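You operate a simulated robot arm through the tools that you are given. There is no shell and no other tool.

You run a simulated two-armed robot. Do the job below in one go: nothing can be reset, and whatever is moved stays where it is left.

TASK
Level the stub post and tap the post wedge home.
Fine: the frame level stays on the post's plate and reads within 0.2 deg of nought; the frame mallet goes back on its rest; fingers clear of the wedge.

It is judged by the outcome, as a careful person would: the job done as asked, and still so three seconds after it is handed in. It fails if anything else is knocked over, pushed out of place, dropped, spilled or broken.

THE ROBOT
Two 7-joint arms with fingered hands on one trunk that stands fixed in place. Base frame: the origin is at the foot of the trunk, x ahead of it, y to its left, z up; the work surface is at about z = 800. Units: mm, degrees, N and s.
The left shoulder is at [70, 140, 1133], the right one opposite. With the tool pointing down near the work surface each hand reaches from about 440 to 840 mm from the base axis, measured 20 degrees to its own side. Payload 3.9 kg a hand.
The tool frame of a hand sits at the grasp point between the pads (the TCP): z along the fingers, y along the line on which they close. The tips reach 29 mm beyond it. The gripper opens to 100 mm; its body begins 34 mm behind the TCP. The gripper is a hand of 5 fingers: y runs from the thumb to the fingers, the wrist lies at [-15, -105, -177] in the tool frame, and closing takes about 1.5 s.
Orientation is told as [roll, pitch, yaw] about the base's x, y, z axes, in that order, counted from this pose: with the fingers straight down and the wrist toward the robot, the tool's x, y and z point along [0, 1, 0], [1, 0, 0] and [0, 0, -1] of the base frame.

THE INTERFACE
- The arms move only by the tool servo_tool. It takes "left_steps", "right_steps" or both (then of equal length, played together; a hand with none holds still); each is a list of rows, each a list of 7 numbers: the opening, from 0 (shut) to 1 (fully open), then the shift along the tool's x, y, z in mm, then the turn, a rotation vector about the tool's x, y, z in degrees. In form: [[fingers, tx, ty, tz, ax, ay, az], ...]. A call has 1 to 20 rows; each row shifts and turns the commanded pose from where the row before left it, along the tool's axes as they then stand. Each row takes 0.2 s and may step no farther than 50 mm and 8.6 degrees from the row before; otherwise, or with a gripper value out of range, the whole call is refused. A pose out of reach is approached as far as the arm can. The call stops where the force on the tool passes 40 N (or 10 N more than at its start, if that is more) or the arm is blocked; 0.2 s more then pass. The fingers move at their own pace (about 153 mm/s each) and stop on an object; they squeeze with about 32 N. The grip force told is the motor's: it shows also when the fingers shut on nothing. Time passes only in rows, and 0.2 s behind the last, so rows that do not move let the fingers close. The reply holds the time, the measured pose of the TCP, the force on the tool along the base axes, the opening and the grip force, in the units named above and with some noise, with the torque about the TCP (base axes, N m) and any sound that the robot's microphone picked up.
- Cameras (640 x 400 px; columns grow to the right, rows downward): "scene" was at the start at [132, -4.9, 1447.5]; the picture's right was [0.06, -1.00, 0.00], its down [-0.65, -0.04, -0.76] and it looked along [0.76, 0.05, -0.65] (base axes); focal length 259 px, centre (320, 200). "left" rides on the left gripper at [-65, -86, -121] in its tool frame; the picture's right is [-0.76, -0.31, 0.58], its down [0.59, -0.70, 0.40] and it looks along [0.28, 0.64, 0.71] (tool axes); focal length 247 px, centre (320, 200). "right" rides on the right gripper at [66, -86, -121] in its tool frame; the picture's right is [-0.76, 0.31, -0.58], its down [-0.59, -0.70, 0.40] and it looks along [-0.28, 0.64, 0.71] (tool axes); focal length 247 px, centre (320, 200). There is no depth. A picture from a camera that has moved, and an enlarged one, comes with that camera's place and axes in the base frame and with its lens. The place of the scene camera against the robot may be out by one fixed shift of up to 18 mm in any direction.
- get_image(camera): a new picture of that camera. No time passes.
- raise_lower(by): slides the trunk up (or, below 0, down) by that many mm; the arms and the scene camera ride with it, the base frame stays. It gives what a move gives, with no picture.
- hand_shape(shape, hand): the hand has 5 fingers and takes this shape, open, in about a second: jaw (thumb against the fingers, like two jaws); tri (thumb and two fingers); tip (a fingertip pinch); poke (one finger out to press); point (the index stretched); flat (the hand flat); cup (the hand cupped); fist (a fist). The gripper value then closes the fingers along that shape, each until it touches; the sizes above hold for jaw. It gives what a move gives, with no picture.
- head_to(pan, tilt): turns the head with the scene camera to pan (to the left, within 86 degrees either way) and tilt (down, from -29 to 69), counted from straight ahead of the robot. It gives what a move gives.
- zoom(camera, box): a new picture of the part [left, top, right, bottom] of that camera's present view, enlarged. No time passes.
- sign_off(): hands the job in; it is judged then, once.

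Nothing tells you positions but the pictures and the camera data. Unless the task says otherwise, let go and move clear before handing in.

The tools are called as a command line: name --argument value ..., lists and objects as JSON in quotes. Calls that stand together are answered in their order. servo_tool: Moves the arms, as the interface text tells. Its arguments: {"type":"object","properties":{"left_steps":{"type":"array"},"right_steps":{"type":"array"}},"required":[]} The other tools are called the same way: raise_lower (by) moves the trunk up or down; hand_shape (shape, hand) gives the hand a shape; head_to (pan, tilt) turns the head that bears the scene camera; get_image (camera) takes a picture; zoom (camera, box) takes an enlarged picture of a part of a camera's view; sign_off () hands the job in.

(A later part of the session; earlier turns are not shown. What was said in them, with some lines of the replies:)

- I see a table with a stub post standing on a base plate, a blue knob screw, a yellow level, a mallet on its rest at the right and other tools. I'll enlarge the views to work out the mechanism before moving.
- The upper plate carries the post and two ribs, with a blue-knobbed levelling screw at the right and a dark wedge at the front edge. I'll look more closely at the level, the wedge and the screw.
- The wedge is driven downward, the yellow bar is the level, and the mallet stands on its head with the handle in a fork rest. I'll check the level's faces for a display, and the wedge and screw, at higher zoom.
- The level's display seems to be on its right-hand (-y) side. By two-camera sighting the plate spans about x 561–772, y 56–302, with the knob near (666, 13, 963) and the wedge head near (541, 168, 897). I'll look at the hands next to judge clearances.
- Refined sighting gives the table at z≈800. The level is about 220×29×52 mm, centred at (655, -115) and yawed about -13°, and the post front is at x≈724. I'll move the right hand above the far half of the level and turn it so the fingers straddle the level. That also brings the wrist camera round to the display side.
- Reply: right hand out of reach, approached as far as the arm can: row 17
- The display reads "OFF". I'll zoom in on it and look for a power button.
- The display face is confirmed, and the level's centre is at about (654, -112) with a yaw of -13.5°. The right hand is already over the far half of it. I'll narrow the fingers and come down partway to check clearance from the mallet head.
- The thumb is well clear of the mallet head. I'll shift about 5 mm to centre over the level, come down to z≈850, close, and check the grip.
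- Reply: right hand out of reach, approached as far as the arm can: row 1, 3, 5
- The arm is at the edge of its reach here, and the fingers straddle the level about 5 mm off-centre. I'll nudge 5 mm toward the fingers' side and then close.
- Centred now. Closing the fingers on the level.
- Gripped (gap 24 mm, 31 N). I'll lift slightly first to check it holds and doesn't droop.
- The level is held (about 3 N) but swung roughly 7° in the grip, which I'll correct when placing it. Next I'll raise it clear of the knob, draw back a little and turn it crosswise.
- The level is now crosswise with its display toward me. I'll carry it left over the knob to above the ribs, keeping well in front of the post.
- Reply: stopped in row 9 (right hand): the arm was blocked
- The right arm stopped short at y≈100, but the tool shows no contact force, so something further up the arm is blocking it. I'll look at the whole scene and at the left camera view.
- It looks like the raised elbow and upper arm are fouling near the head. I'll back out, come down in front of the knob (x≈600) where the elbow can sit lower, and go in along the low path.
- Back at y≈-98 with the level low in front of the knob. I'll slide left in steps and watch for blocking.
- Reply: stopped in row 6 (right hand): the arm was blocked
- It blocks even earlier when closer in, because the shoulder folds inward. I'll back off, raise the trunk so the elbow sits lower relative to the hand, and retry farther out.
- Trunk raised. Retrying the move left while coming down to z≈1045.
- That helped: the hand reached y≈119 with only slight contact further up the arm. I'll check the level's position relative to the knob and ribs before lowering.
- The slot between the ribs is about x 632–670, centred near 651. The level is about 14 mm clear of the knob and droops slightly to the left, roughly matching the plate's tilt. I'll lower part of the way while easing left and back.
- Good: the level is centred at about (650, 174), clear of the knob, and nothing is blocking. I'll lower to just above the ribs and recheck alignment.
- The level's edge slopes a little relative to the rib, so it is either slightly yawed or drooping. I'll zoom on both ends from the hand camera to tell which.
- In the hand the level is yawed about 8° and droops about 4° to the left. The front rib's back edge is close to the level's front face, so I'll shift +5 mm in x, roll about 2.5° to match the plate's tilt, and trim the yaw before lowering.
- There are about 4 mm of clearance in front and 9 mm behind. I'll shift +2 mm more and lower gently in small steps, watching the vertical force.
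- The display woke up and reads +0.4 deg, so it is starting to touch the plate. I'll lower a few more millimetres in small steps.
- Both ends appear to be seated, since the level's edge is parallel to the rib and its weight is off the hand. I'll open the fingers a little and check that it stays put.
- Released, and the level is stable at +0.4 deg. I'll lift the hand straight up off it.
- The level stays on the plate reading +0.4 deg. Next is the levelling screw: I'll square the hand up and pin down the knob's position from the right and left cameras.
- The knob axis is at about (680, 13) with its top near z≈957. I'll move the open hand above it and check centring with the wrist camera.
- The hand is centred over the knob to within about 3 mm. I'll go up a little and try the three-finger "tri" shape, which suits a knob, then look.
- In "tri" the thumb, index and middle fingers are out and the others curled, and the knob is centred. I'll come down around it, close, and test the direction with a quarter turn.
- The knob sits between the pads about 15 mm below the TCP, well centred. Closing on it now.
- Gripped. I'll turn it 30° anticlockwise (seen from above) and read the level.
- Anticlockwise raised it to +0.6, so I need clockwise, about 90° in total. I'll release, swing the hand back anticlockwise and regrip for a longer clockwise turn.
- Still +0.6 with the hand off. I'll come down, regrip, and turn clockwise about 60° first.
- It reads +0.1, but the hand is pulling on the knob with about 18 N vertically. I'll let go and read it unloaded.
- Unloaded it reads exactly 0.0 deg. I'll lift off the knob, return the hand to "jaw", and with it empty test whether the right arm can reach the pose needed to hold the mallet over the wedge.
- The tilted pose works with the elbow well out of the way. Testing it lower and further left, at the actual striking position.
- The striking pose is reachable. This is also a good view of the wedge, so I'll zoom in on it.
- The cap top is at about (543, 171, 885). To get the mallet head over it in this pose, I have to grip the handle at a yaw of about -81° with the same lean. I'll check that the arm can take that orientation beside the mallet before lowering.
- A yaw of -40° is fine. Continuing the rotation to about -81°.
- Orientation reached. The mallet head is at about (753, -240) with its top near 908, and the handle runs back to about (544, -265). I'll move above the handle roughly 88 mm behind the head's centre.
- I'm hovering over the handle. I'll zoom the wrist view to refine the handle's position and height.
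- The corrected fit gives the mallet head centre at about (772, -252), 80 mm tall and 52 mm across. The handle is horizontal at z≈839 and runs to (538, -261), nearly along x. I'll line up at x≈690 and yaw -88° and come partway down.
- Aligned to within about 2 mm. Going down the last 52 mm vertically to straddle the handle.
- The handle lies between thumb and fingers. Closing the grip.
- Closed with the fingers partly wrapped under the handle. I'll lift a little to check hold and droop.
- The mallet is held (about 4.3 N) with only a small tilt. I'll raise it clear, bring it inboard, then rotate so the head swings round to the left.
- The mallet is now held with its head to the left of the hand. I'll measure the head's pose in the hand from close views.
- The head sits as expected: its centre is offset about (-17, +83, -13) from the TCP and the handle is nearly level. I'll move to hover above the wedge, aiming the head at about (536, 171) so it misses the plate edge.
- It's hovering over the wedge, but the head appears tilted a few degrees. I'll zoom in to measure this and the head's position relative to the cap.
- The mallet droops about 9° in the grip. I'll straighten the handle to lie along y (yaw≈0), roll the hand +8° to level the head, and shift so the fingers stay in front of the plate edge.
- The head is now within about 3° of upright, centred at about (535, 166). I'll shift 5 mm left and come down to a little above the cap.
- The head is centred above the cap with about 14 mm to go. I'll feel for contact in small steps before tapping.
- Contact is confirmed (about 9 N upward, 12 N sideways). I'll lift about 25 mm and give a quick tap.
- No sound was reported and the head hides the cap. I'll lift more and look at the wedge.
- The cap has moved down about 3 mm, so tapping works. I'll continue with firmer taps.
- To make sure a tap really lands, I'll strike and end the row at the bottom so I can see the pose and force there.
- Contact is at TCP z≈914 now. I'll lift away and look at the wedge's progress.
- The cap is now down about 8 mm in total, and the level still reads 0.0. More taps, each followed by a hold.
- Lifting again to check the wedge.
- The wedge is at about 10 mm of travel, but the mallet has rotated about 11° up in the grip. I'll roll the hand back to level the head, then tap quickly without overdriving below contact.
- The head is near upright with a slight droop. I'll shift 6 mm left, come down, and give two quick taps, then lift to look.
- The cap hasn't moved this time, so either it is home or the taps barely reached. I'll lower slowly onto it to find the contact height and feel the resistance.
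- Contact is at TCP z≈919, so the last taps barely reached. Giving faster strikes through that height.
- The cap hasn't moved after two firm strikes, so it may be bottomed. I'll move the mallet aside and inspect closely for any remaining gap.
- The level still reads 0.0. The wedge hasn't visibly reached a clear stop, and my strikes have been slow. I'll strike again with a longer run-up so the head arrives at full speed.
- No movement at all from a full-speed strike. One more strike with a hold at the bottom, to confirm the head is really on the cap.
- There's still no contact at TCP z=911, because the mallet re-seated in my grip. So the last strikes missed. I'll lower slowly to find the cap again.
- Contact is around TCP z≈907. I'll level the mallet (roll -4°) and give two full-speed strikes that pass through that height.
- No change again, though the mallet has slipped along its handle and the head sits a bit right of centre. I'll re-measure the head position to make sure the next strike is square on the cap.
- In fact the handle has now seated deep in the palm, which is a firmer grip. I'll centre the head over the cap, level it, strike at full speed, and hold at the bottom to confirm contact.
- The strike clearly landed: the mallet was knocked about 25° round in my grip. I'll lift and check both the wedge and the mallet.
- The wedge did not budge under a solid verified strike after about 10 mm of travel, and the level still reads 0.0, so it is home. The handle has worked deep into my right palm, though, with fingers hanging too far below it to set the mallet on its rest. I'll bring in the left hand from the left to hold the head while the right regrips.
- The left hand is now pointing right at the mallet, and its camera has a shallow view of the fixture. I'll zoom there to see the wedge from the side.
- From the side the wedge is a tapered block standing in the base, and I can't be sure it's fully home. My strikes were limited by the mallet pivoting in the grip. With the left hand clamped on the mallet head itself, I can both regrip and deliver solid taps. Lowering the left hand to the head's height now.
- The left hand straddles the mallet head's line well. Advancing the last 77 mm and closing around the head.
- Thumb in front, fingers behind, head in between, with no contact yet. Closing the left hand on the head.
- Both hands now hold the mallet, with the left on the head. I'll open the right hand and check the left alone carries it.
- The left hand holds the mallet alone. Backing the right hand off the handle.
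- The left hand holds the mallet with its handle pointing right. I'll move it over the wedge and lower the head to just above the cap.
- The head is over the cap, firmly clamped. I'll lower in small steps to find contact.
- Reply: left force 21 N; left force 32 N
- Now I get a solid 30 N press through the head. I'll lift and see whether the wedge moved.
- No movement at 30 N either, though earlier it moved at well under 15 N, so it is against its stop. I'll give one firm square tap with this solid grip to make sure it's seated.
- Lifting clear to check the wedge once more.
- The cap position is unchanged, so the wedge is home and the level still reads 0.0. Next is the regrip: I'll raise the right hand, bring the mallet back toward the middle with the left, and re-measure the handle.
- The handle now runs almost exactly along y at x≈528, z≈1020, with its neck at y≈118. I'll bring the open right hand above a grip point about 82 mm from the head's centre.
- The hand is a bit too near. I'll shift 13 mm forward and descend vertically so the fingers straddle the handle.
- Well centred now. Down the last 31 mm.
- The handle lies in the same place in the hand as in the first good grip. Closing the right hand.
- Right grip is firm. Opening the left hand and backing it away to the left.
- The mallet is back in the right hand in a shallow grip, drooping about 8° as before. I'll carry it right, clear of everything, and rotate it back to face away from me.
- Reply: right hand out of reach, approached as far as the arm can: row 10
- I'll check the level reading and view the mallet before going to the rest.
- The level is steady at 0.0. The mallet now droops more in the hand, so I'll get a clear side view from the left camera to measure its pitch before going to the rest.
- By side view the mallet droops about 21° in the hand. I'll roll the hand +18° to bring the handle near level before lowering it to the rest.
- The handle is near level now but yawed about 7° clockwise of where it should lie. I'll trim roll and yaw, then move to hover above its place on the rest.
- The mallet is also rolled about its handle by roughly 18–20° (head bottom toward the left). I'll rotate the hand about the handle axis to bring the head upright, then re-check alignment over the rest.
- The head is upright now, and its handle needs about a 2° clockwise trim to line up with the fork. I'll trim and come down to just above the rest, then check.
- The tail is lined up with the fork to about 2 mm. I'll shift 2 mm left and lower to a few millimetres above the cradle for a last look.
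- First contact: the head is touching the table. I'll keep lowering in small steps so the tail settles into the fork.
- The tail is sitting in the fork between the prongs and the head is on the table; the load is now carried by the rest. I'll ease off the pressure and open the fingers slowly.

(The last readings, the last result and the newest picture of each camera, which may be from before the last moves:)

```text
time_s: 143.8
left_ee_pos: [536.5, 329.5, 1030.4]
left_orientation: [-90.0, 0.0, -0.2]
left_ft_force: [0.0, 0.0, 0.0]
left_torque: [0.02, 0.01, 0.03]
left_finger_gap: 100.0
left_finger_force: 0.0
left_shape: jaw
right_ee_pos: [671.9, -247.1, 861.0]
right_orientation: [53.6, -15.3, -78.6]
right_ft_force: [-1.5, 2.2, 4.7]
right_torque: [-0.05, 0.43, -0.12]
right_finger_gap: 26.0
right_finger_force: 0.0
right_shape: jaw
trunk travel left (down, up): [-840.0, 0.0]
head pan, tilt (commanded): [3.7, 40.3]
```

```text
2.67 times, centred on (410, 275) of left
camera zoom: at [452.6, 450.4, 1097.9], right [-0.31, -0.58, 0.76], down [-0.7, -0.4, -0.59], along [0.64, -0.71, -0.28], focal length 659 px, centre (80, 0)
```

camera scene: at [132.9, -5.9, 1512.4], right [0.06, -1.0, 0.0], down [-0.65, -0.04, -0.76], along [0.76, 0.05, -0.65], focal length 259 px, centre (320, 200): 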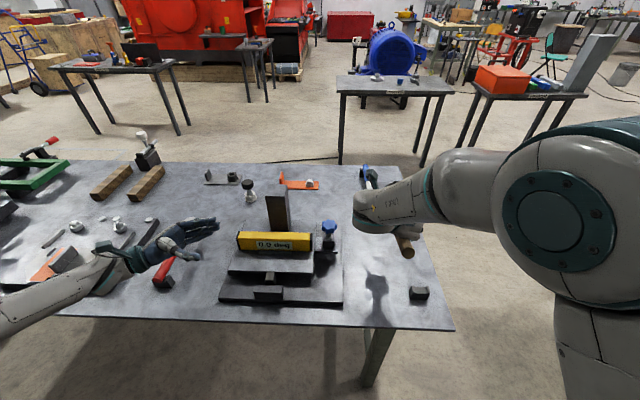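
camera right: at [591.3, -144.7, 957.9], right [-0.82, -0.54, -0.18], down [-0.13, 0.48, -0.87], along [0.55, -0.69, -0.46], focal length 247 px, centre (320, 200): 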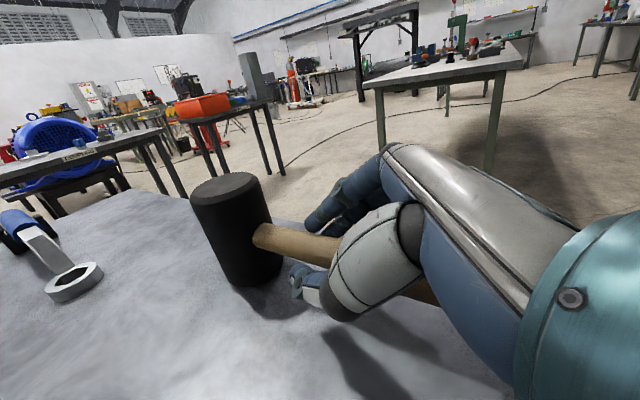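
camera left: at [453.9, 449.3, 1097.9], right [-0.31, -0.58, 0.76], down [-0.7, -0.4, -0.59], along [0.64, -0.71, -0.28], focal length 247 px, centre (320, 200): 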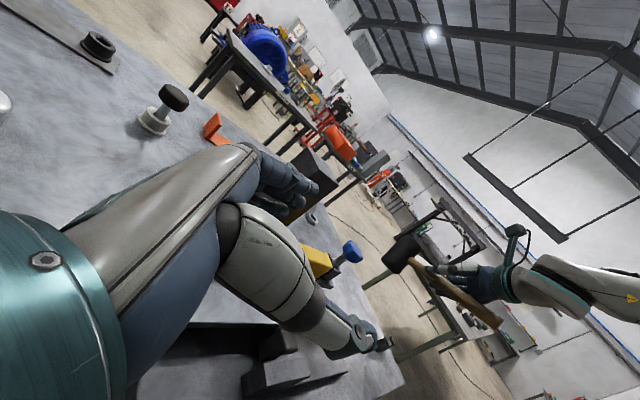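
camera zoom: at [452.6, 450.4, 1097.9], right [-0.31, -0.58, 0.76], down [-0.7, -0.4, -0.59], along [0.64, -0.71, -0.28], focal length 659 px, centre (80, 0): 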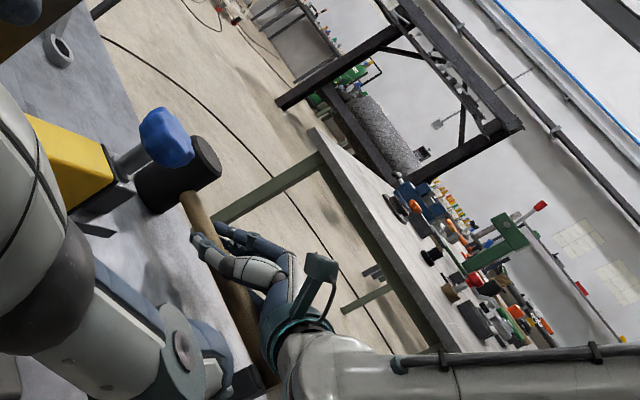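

Released, and the mallet stays put on its rest. Opening wider and lifting the hand straight up.

servo_tool --right_steps '[[0.45, 0, 0, 0, 0, 0, 0], [0.65, 0, 0, 0, 0, 0, 0], [0.85, 0, 0, 0, 0, 0, 0], [0.85, 0, 0, 0, 0, 0, 0], [0.85, 6.2, 2.1, -4.6, 0, 0, 0], [0.85, 11.7, 3.9, -8.6, 0, 0, 0], [0.85, 15.5, 5.2, -11.5, 0, 0, 0], [0.85, 0, 0, 0, 0, 0, 0]]'

get_image --camera "right"

zoom --camera "scene" --box '[360, 200, 450, 310]'

zoom --camera "left" --box '[340, 200, 480, 350]'

```text
time_s: 145.6
left_ee_pos: [540.1, 329.1, 1030.7]
left_orientation: [-90.0, 0.0, -0.1]
left_ft_force: [-0.4, 0.0, 0.8]
left_torque: [0.01, -0.02, 0.01]
left_finger_gap: 99.4
left_finger_force: 0.0
left_shape: jaw
right_ee_pos: [673.2, -248.2, 903.9]
right_orientation: [53.7, -15.1, -78.6]
right_ft_force: [-0.1, 0.3, -0.6]
right_torque: [0.0, 0.04, -0.02]
right_finger_gap: 84.8
right_finger_force: 0.0
right_shape: jaw
trunk travel left (down, up): [-840.0, 0.0]
head pan, tilt (commanded): [3.7, 40.3]
```

```text
taken
camera right: at [593.6, -145.9, 1001.0], right [-0.82, -0.54, -0.18], down [-0.13, 0.48, -0.87], along [0.55, -0.69, -0.46], focal length 247 px, centre (320, 200)
```

right: 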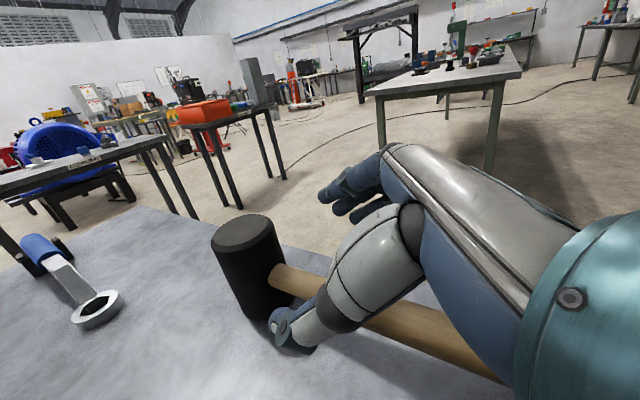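

```text
3.64 times, centred on (405, 255) of scene
camera zoom: at [132.4, -5.0, 1512.4], right [0.06, -1.0, 0.0], down [-0.65, -0.04, -0.76], along [0.76, 0.05, -0.65], focal length 941 px, centre (11, 0)
```

zoom: 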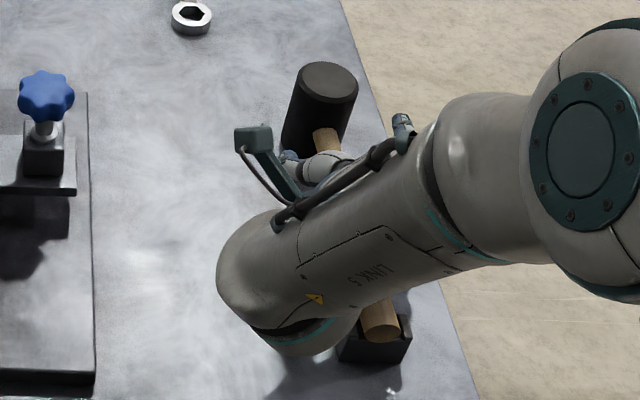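

```text
2.67 times, centred on (410, 275) of left
camera zoom: at [453.5, 449.9, 1097.7], right [-0.31, -0.58, 0.76], down [-0.7, -0.4, -0.59], along [0.64, -0.71, -0.28], focal length 659 px, centre (80, 0)
```

zoom: 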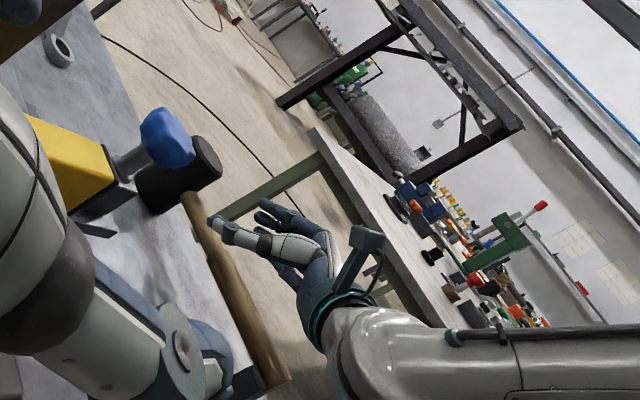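

The mallet is resting properly and the right hand is free. I'll raise the right hand well clear and look at everything.

servo_tool --right_steps '[[0.85, 23.3, 7.9, -17.2, 0, 0, 0], [0.85, 31, 10.5, -22.9, 0, 0, 0], [0.85, 31, 10.5, -22.9, 0, 0, 0], [0.85, 31, 10.5, -22.9, 0, 0, 0], [0.85, 0, -30, -20, 0, 0, 0], [0.85, 0, -35, -20, 0, 0, 0], [0.85, 0, 0, 0, 0, 0, 0]]'

get_image --camera "scene"

zoom --camera "scene" --box '[370, 190, 450, 310]'

get_image --camera "right"

zoom --camera "scene" --box '[220, 215, 360, 315]'

```text
time_s: 147.2
left_ee_pos: [538.7, 328.7, 1031.4]
left_orientation: [-90.0, 0.0, 0.0]
left_ft_force: [-0.2, -0.6, -0.4]
left_torque: [0.0, 0.02, -0.01]
left_finger_gap: 99.7
left_finger_force: 0.1
left_shape: jaw
right_ee_pos: [627.1, -189.6, 1061.0]
right_orientation: [53.7, -15.1, -78.6]
right_ft_force: [-0.3, 0.4, -0.2]
right_torque: [0.01, -0.03, 0.0]
right_finger_gap: 85.2
right_finger_force: 0.1
right_shape: jaw
trunk travel left (down, up): [-840.0, 0.0]
head pan, tilt (commanded): [3.7, 40.3]
```

```text
taken
camera scene: at [132.4, -6.2, 1512.4], right [0.06, -1.0, 0.0], down [-0.65, -0.04, -0.76], along [0.76, 0.05, -0.65], focal length 259 px, centre (320, 200)
```

scene: 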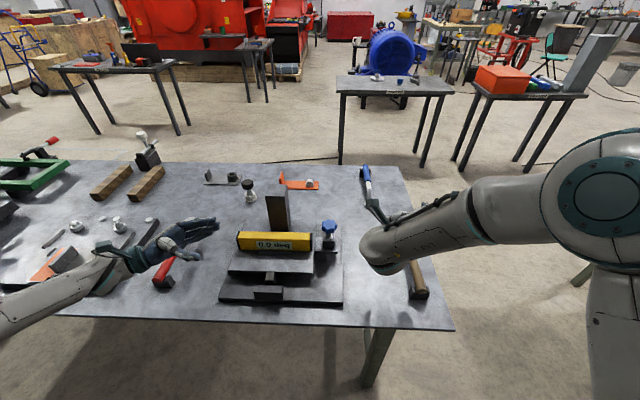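

```text
3.33 times, centred on (410, 250) of scene
camera zoom: at [132.4, -6.2, 1512.4], right [0.06, -1.0, 0.0], down [-0.65, -0.04, -0.76], along [0.76, 0.05, -0.65], focal length 863 px, centre (20, 33)
```

zoom: 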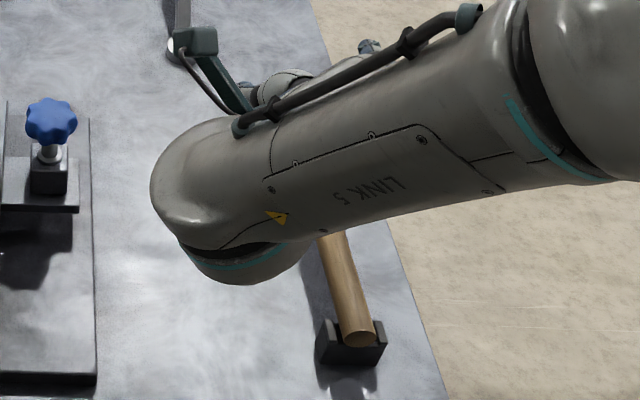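

```text
taken
camera right: at [547.0, -86.6, 1158.1], right [-0.82, -0.54, -0.18], down [-0.12, 0.48, -0.87], along [0.55, -0.69, -0.46], focal length 247 px, centre (320, 200)
```

right: 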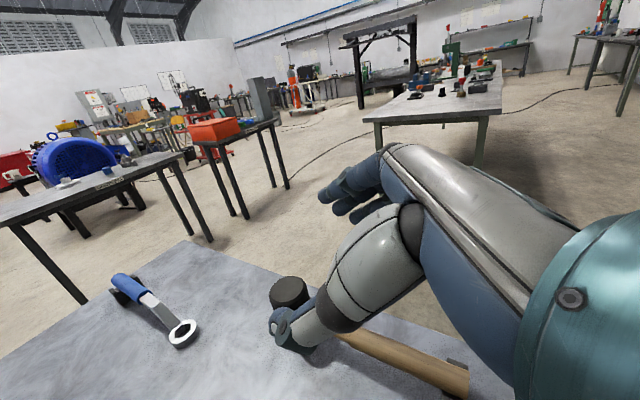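

```text
4.00 times, centred on (290, 265) of scene
camera zoom: at [132.4, -6.2, 1512.4], right [0.06, -1.0, 0.0], down [-0.65, -0.04, -0.76], along [0.76, 0.05, -0.65], focal length 1035 px, centre (440, -60)
```

zoom: 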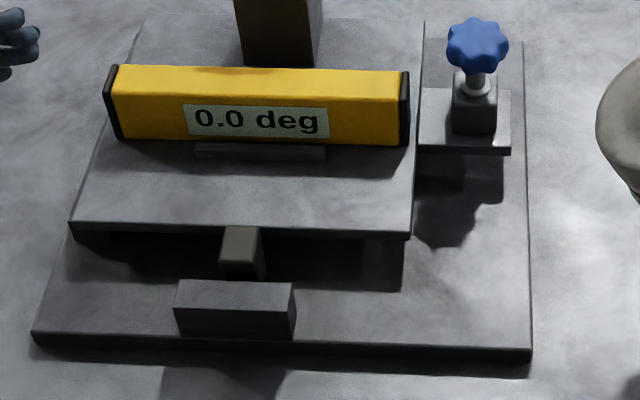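

The mallet handle sits in the fork, and the level reads 0.0. I'll move the right arm farther off, and look at the wedge from the left camera.

servo_tool --right_steps '[[0.85, 7.8, 5.9, -39, 0, 0, 0], [0.85, 7.8, 5.9, -39, 0, 0, 0], [0.85, 7.8, 5.9, -39, 0, 0, 0], [0.85, 0, 40, 0, 0, 0, 0], [0.85, 0, 40, 0, 0, 0, 0], [0.85, 0, 0, 0, 0, 0, 0]]'

get_image --camera "left"

zoom --camera "left" --box '[220, 290, 350, 400]'

get_image --camera "scene"

zoom --camera "scene" --box '[370, 190, 450, 310]'

```text
time_s: 148.6
left_ee_pos: [537.9, 331.5, 1030.3]
left_orientation: [-90.1, -0.2, -0.1]
left_ft_force: [0.1, -0.7, -0.2]
left_torque: [0.01, -0.04, 0.01]
left_finger_gap: 99.6
left_finger_force: 0.0
left_shape: jaw
right_ee_pos: [560.7, -272.0, 1169.5]
right_orientation: [53.7, -15.2, -78.5]
right_ft_force: [0.0, 0.1, -0.9]
right_torque: [0.02, 0.01, 0.03]
right_finger_gap: 84.7
right_finger_force: 0.1
right_shape: jaw
trunk travel left (down, up): [-840.0, 0.0]
head pan, tilt (commanded): [3.7, 40.3]
```

```text
taken
camera left: at [453.0, 451.0, 1097.4], right [-0.31, -0.58, 0.76], down [-0.7, -0.4, -0.59], along [0.64, -0.71, -0.28], focal length 247 px, centre (320, 200)
```

left: 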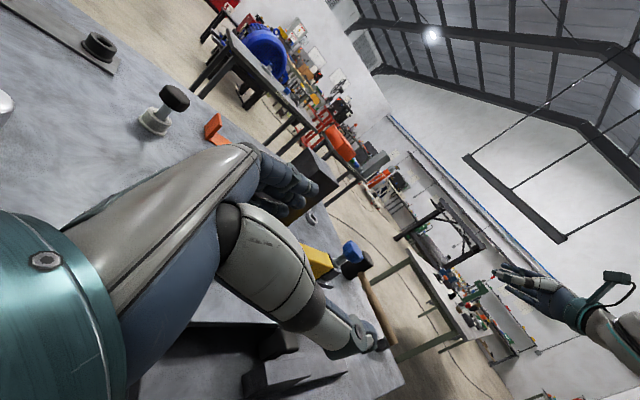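

```text
3.64 times, centred on (285, 345) of left
camera zoom: at [453.0, 451.0, 1097.4], right [-0.31, -0.58, 0.76], down [-0.7, -0.4, -0.59], along [0.64, -0.71, -0.28], focal length 898 px, centre (447, -327)
```

zoom: 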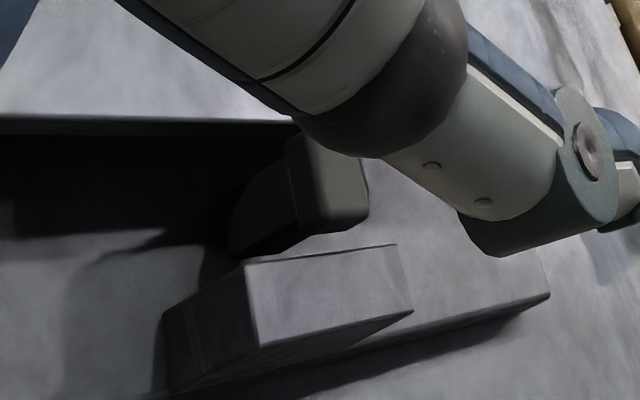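

```text
taken
camera scene: at [131.8, -3.5, 1512.5], right [0.06, -1.0, 0.0], down [-0.65, -0.04, -0.76], along [0.76, 0.05, -0.65], focal length 259 px, centre (320, 200)
```

scene: 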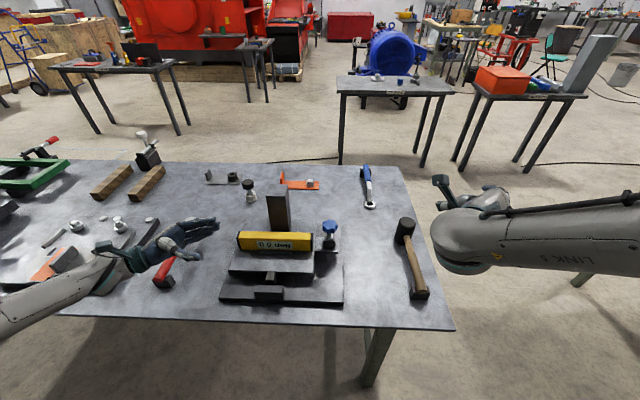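

```text
3.33 times, centred on (410, 250) of scene
camera zoom: at [131.8, -3.5, 1512.5], right [0.06, -1.0, 0.0], down [-0.65, -0.04, -0.76], along [0.76, 0.05, -0.65], focal length 863 px, centre (20, 33)
```

zoom: 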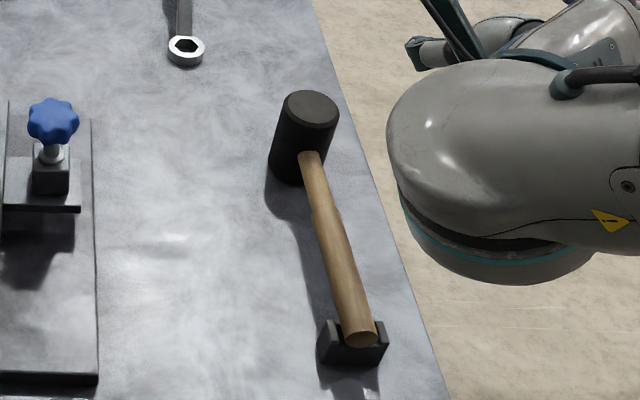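

The mallet is back on its rest just as it was, and the wedge is seated with nothing touching it. I'll withdraw the left hand, let things settle, and check the level one last time.

servo_tool --left_steps '[[1, -30, -10, -20, 0, 0, 0], [1, -30, -10, -20, 0, 0, 0], [1, -30, -10, -20, 0, 0, 0], [1, 0, 0, 0, 0, 0, 0], [1, 0, 0, 0, 0, 0, 0], [1, 0, 0, 0, 0, 0, 0], [1, 0, 0, 0, 0, 0, 0], [1, 0, 0, 0, 0, 0, 0]]'

get_image --camera "scene"

zoom --camera "scene" --box '[215, 185, 365, 315]'

zoom --camera "scene" --box '[235, 240, 305, 310]'

zoom --camera "scene" --box '[0, 130, 220, 310]'

```text
time_s: 150.4
left_ee_pos: [508.7, 393.6, 1121.1]
left_orientation: [-90.0, 0.0, -0.1]
left_ft_force: [0.3, 0.6, -0.7]
left_torque: [-0.03, 0.03, -0.02]
left_finger_gap: 99.7
left_finger_force: 0.1
left_shape: jaw
right_ee_pos: [561.3, -271.4, 1168.4]
right_orientation: [53.7, -15.2, -78.6]
right_ft_force: [0.9, -0.6, -0.5]
right_torque: [0.0, -0.03, 0.03]
right_finger_gap: 84.7
right_finger_force: 0.1
right_shape: jaw
trunk travel left (down, up): [-840.0, 0.0]
head pan, tilt (commanded): [3.7, 40.3]
```

```text
taken
camera scene: at [132.0, -4.9, 1512.5], right [0.06, -1.0, 0.0], down [-0.65, -0.04, -0.76], along [0.76, 0.05, -0.65], focal length 259 px, centre (320, 200)
```

scene: 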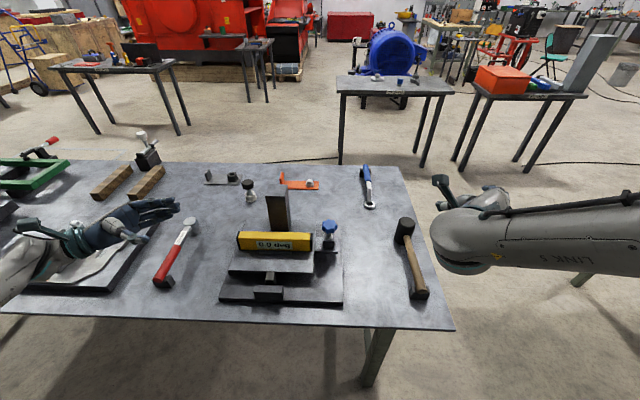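

```text
3.08 times, centred on (290, 250) of scene
camera zoom: at [132.0, -4.9, 1512.5], right [0.06, -1.0, 0.0], down [-0.65, -0.04, -0.76], along [0.76, 0.05, -0.65], focal length 796 px, centre (412, 46)
```

zoom: 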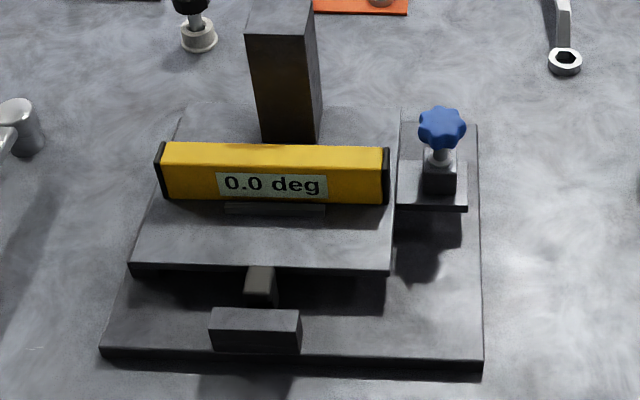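

```text
5.71 times, centred on (270, 275) of scene
camera zoom: at [132.0, -4.9, 1512.5], right [0.06, -1.0, 0.0], down [-0.65, -0.04, -0.76], along [0.76, 0.05, -0.65], focal length 1479 px, centre (606, -229)
```

zoom: 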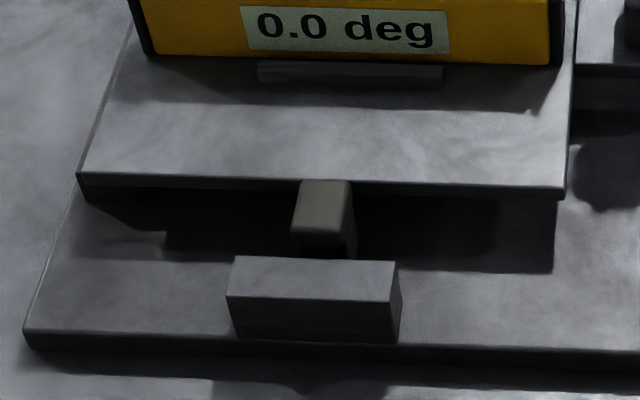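

```text
2.22 times, centred on (110, 220) of scene
camera zoom: at [132.0, -4.9, 1512.5], right [0.06, -1.0, 0.0], down [-0.65, -0.04, -0.76], along [0.76, 0.05, -0.65], focal length 575 px, centre (787, 156)
```

zoom: 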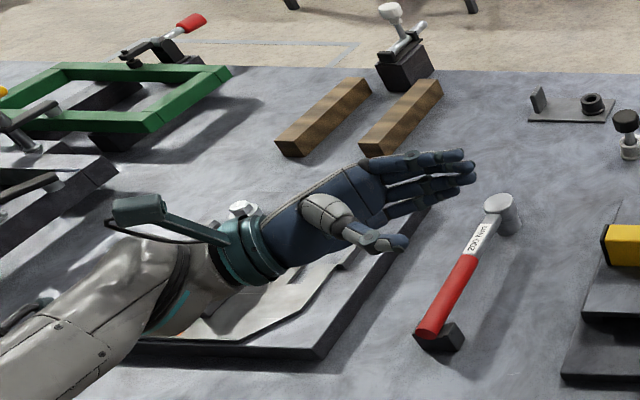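

Everything checks out. The level sits on the plate reading 0.0 deg, the wedge is driven to its stop with nothing touching it, the mallet is on its rest, both hands are clear, and the other items are where they were. Handing in.

sign_off

```text
The job is handed in.
```

The job is handed in. The level sits between the ribs on the post's plate and reads 0.0 deg, and the mallet is back on its rest. Both hands are clear of the wedge.

- **Levelling:** the plate first read +0.4 deg. Turning the blue knob clockwise brought it to 0.0. It still read 0.0 after all the tapping and after the mallet went back on its rest.
- **Wedge:** it went down about 10 mm under the mallet and then stopped. A 30 N press and two more taps with a firmer grip did not move it, so I took it as home. Nothing visible marks "home", and no sound was picked up, so this rests on it refusing to move further.
- **Mallet:** it worked loose in the right hand while striking. I steadied its head with the left hand, regripped, and set it down with the head on the table and the handle in the fork.

The last pictures show nothing else on the table out of place.
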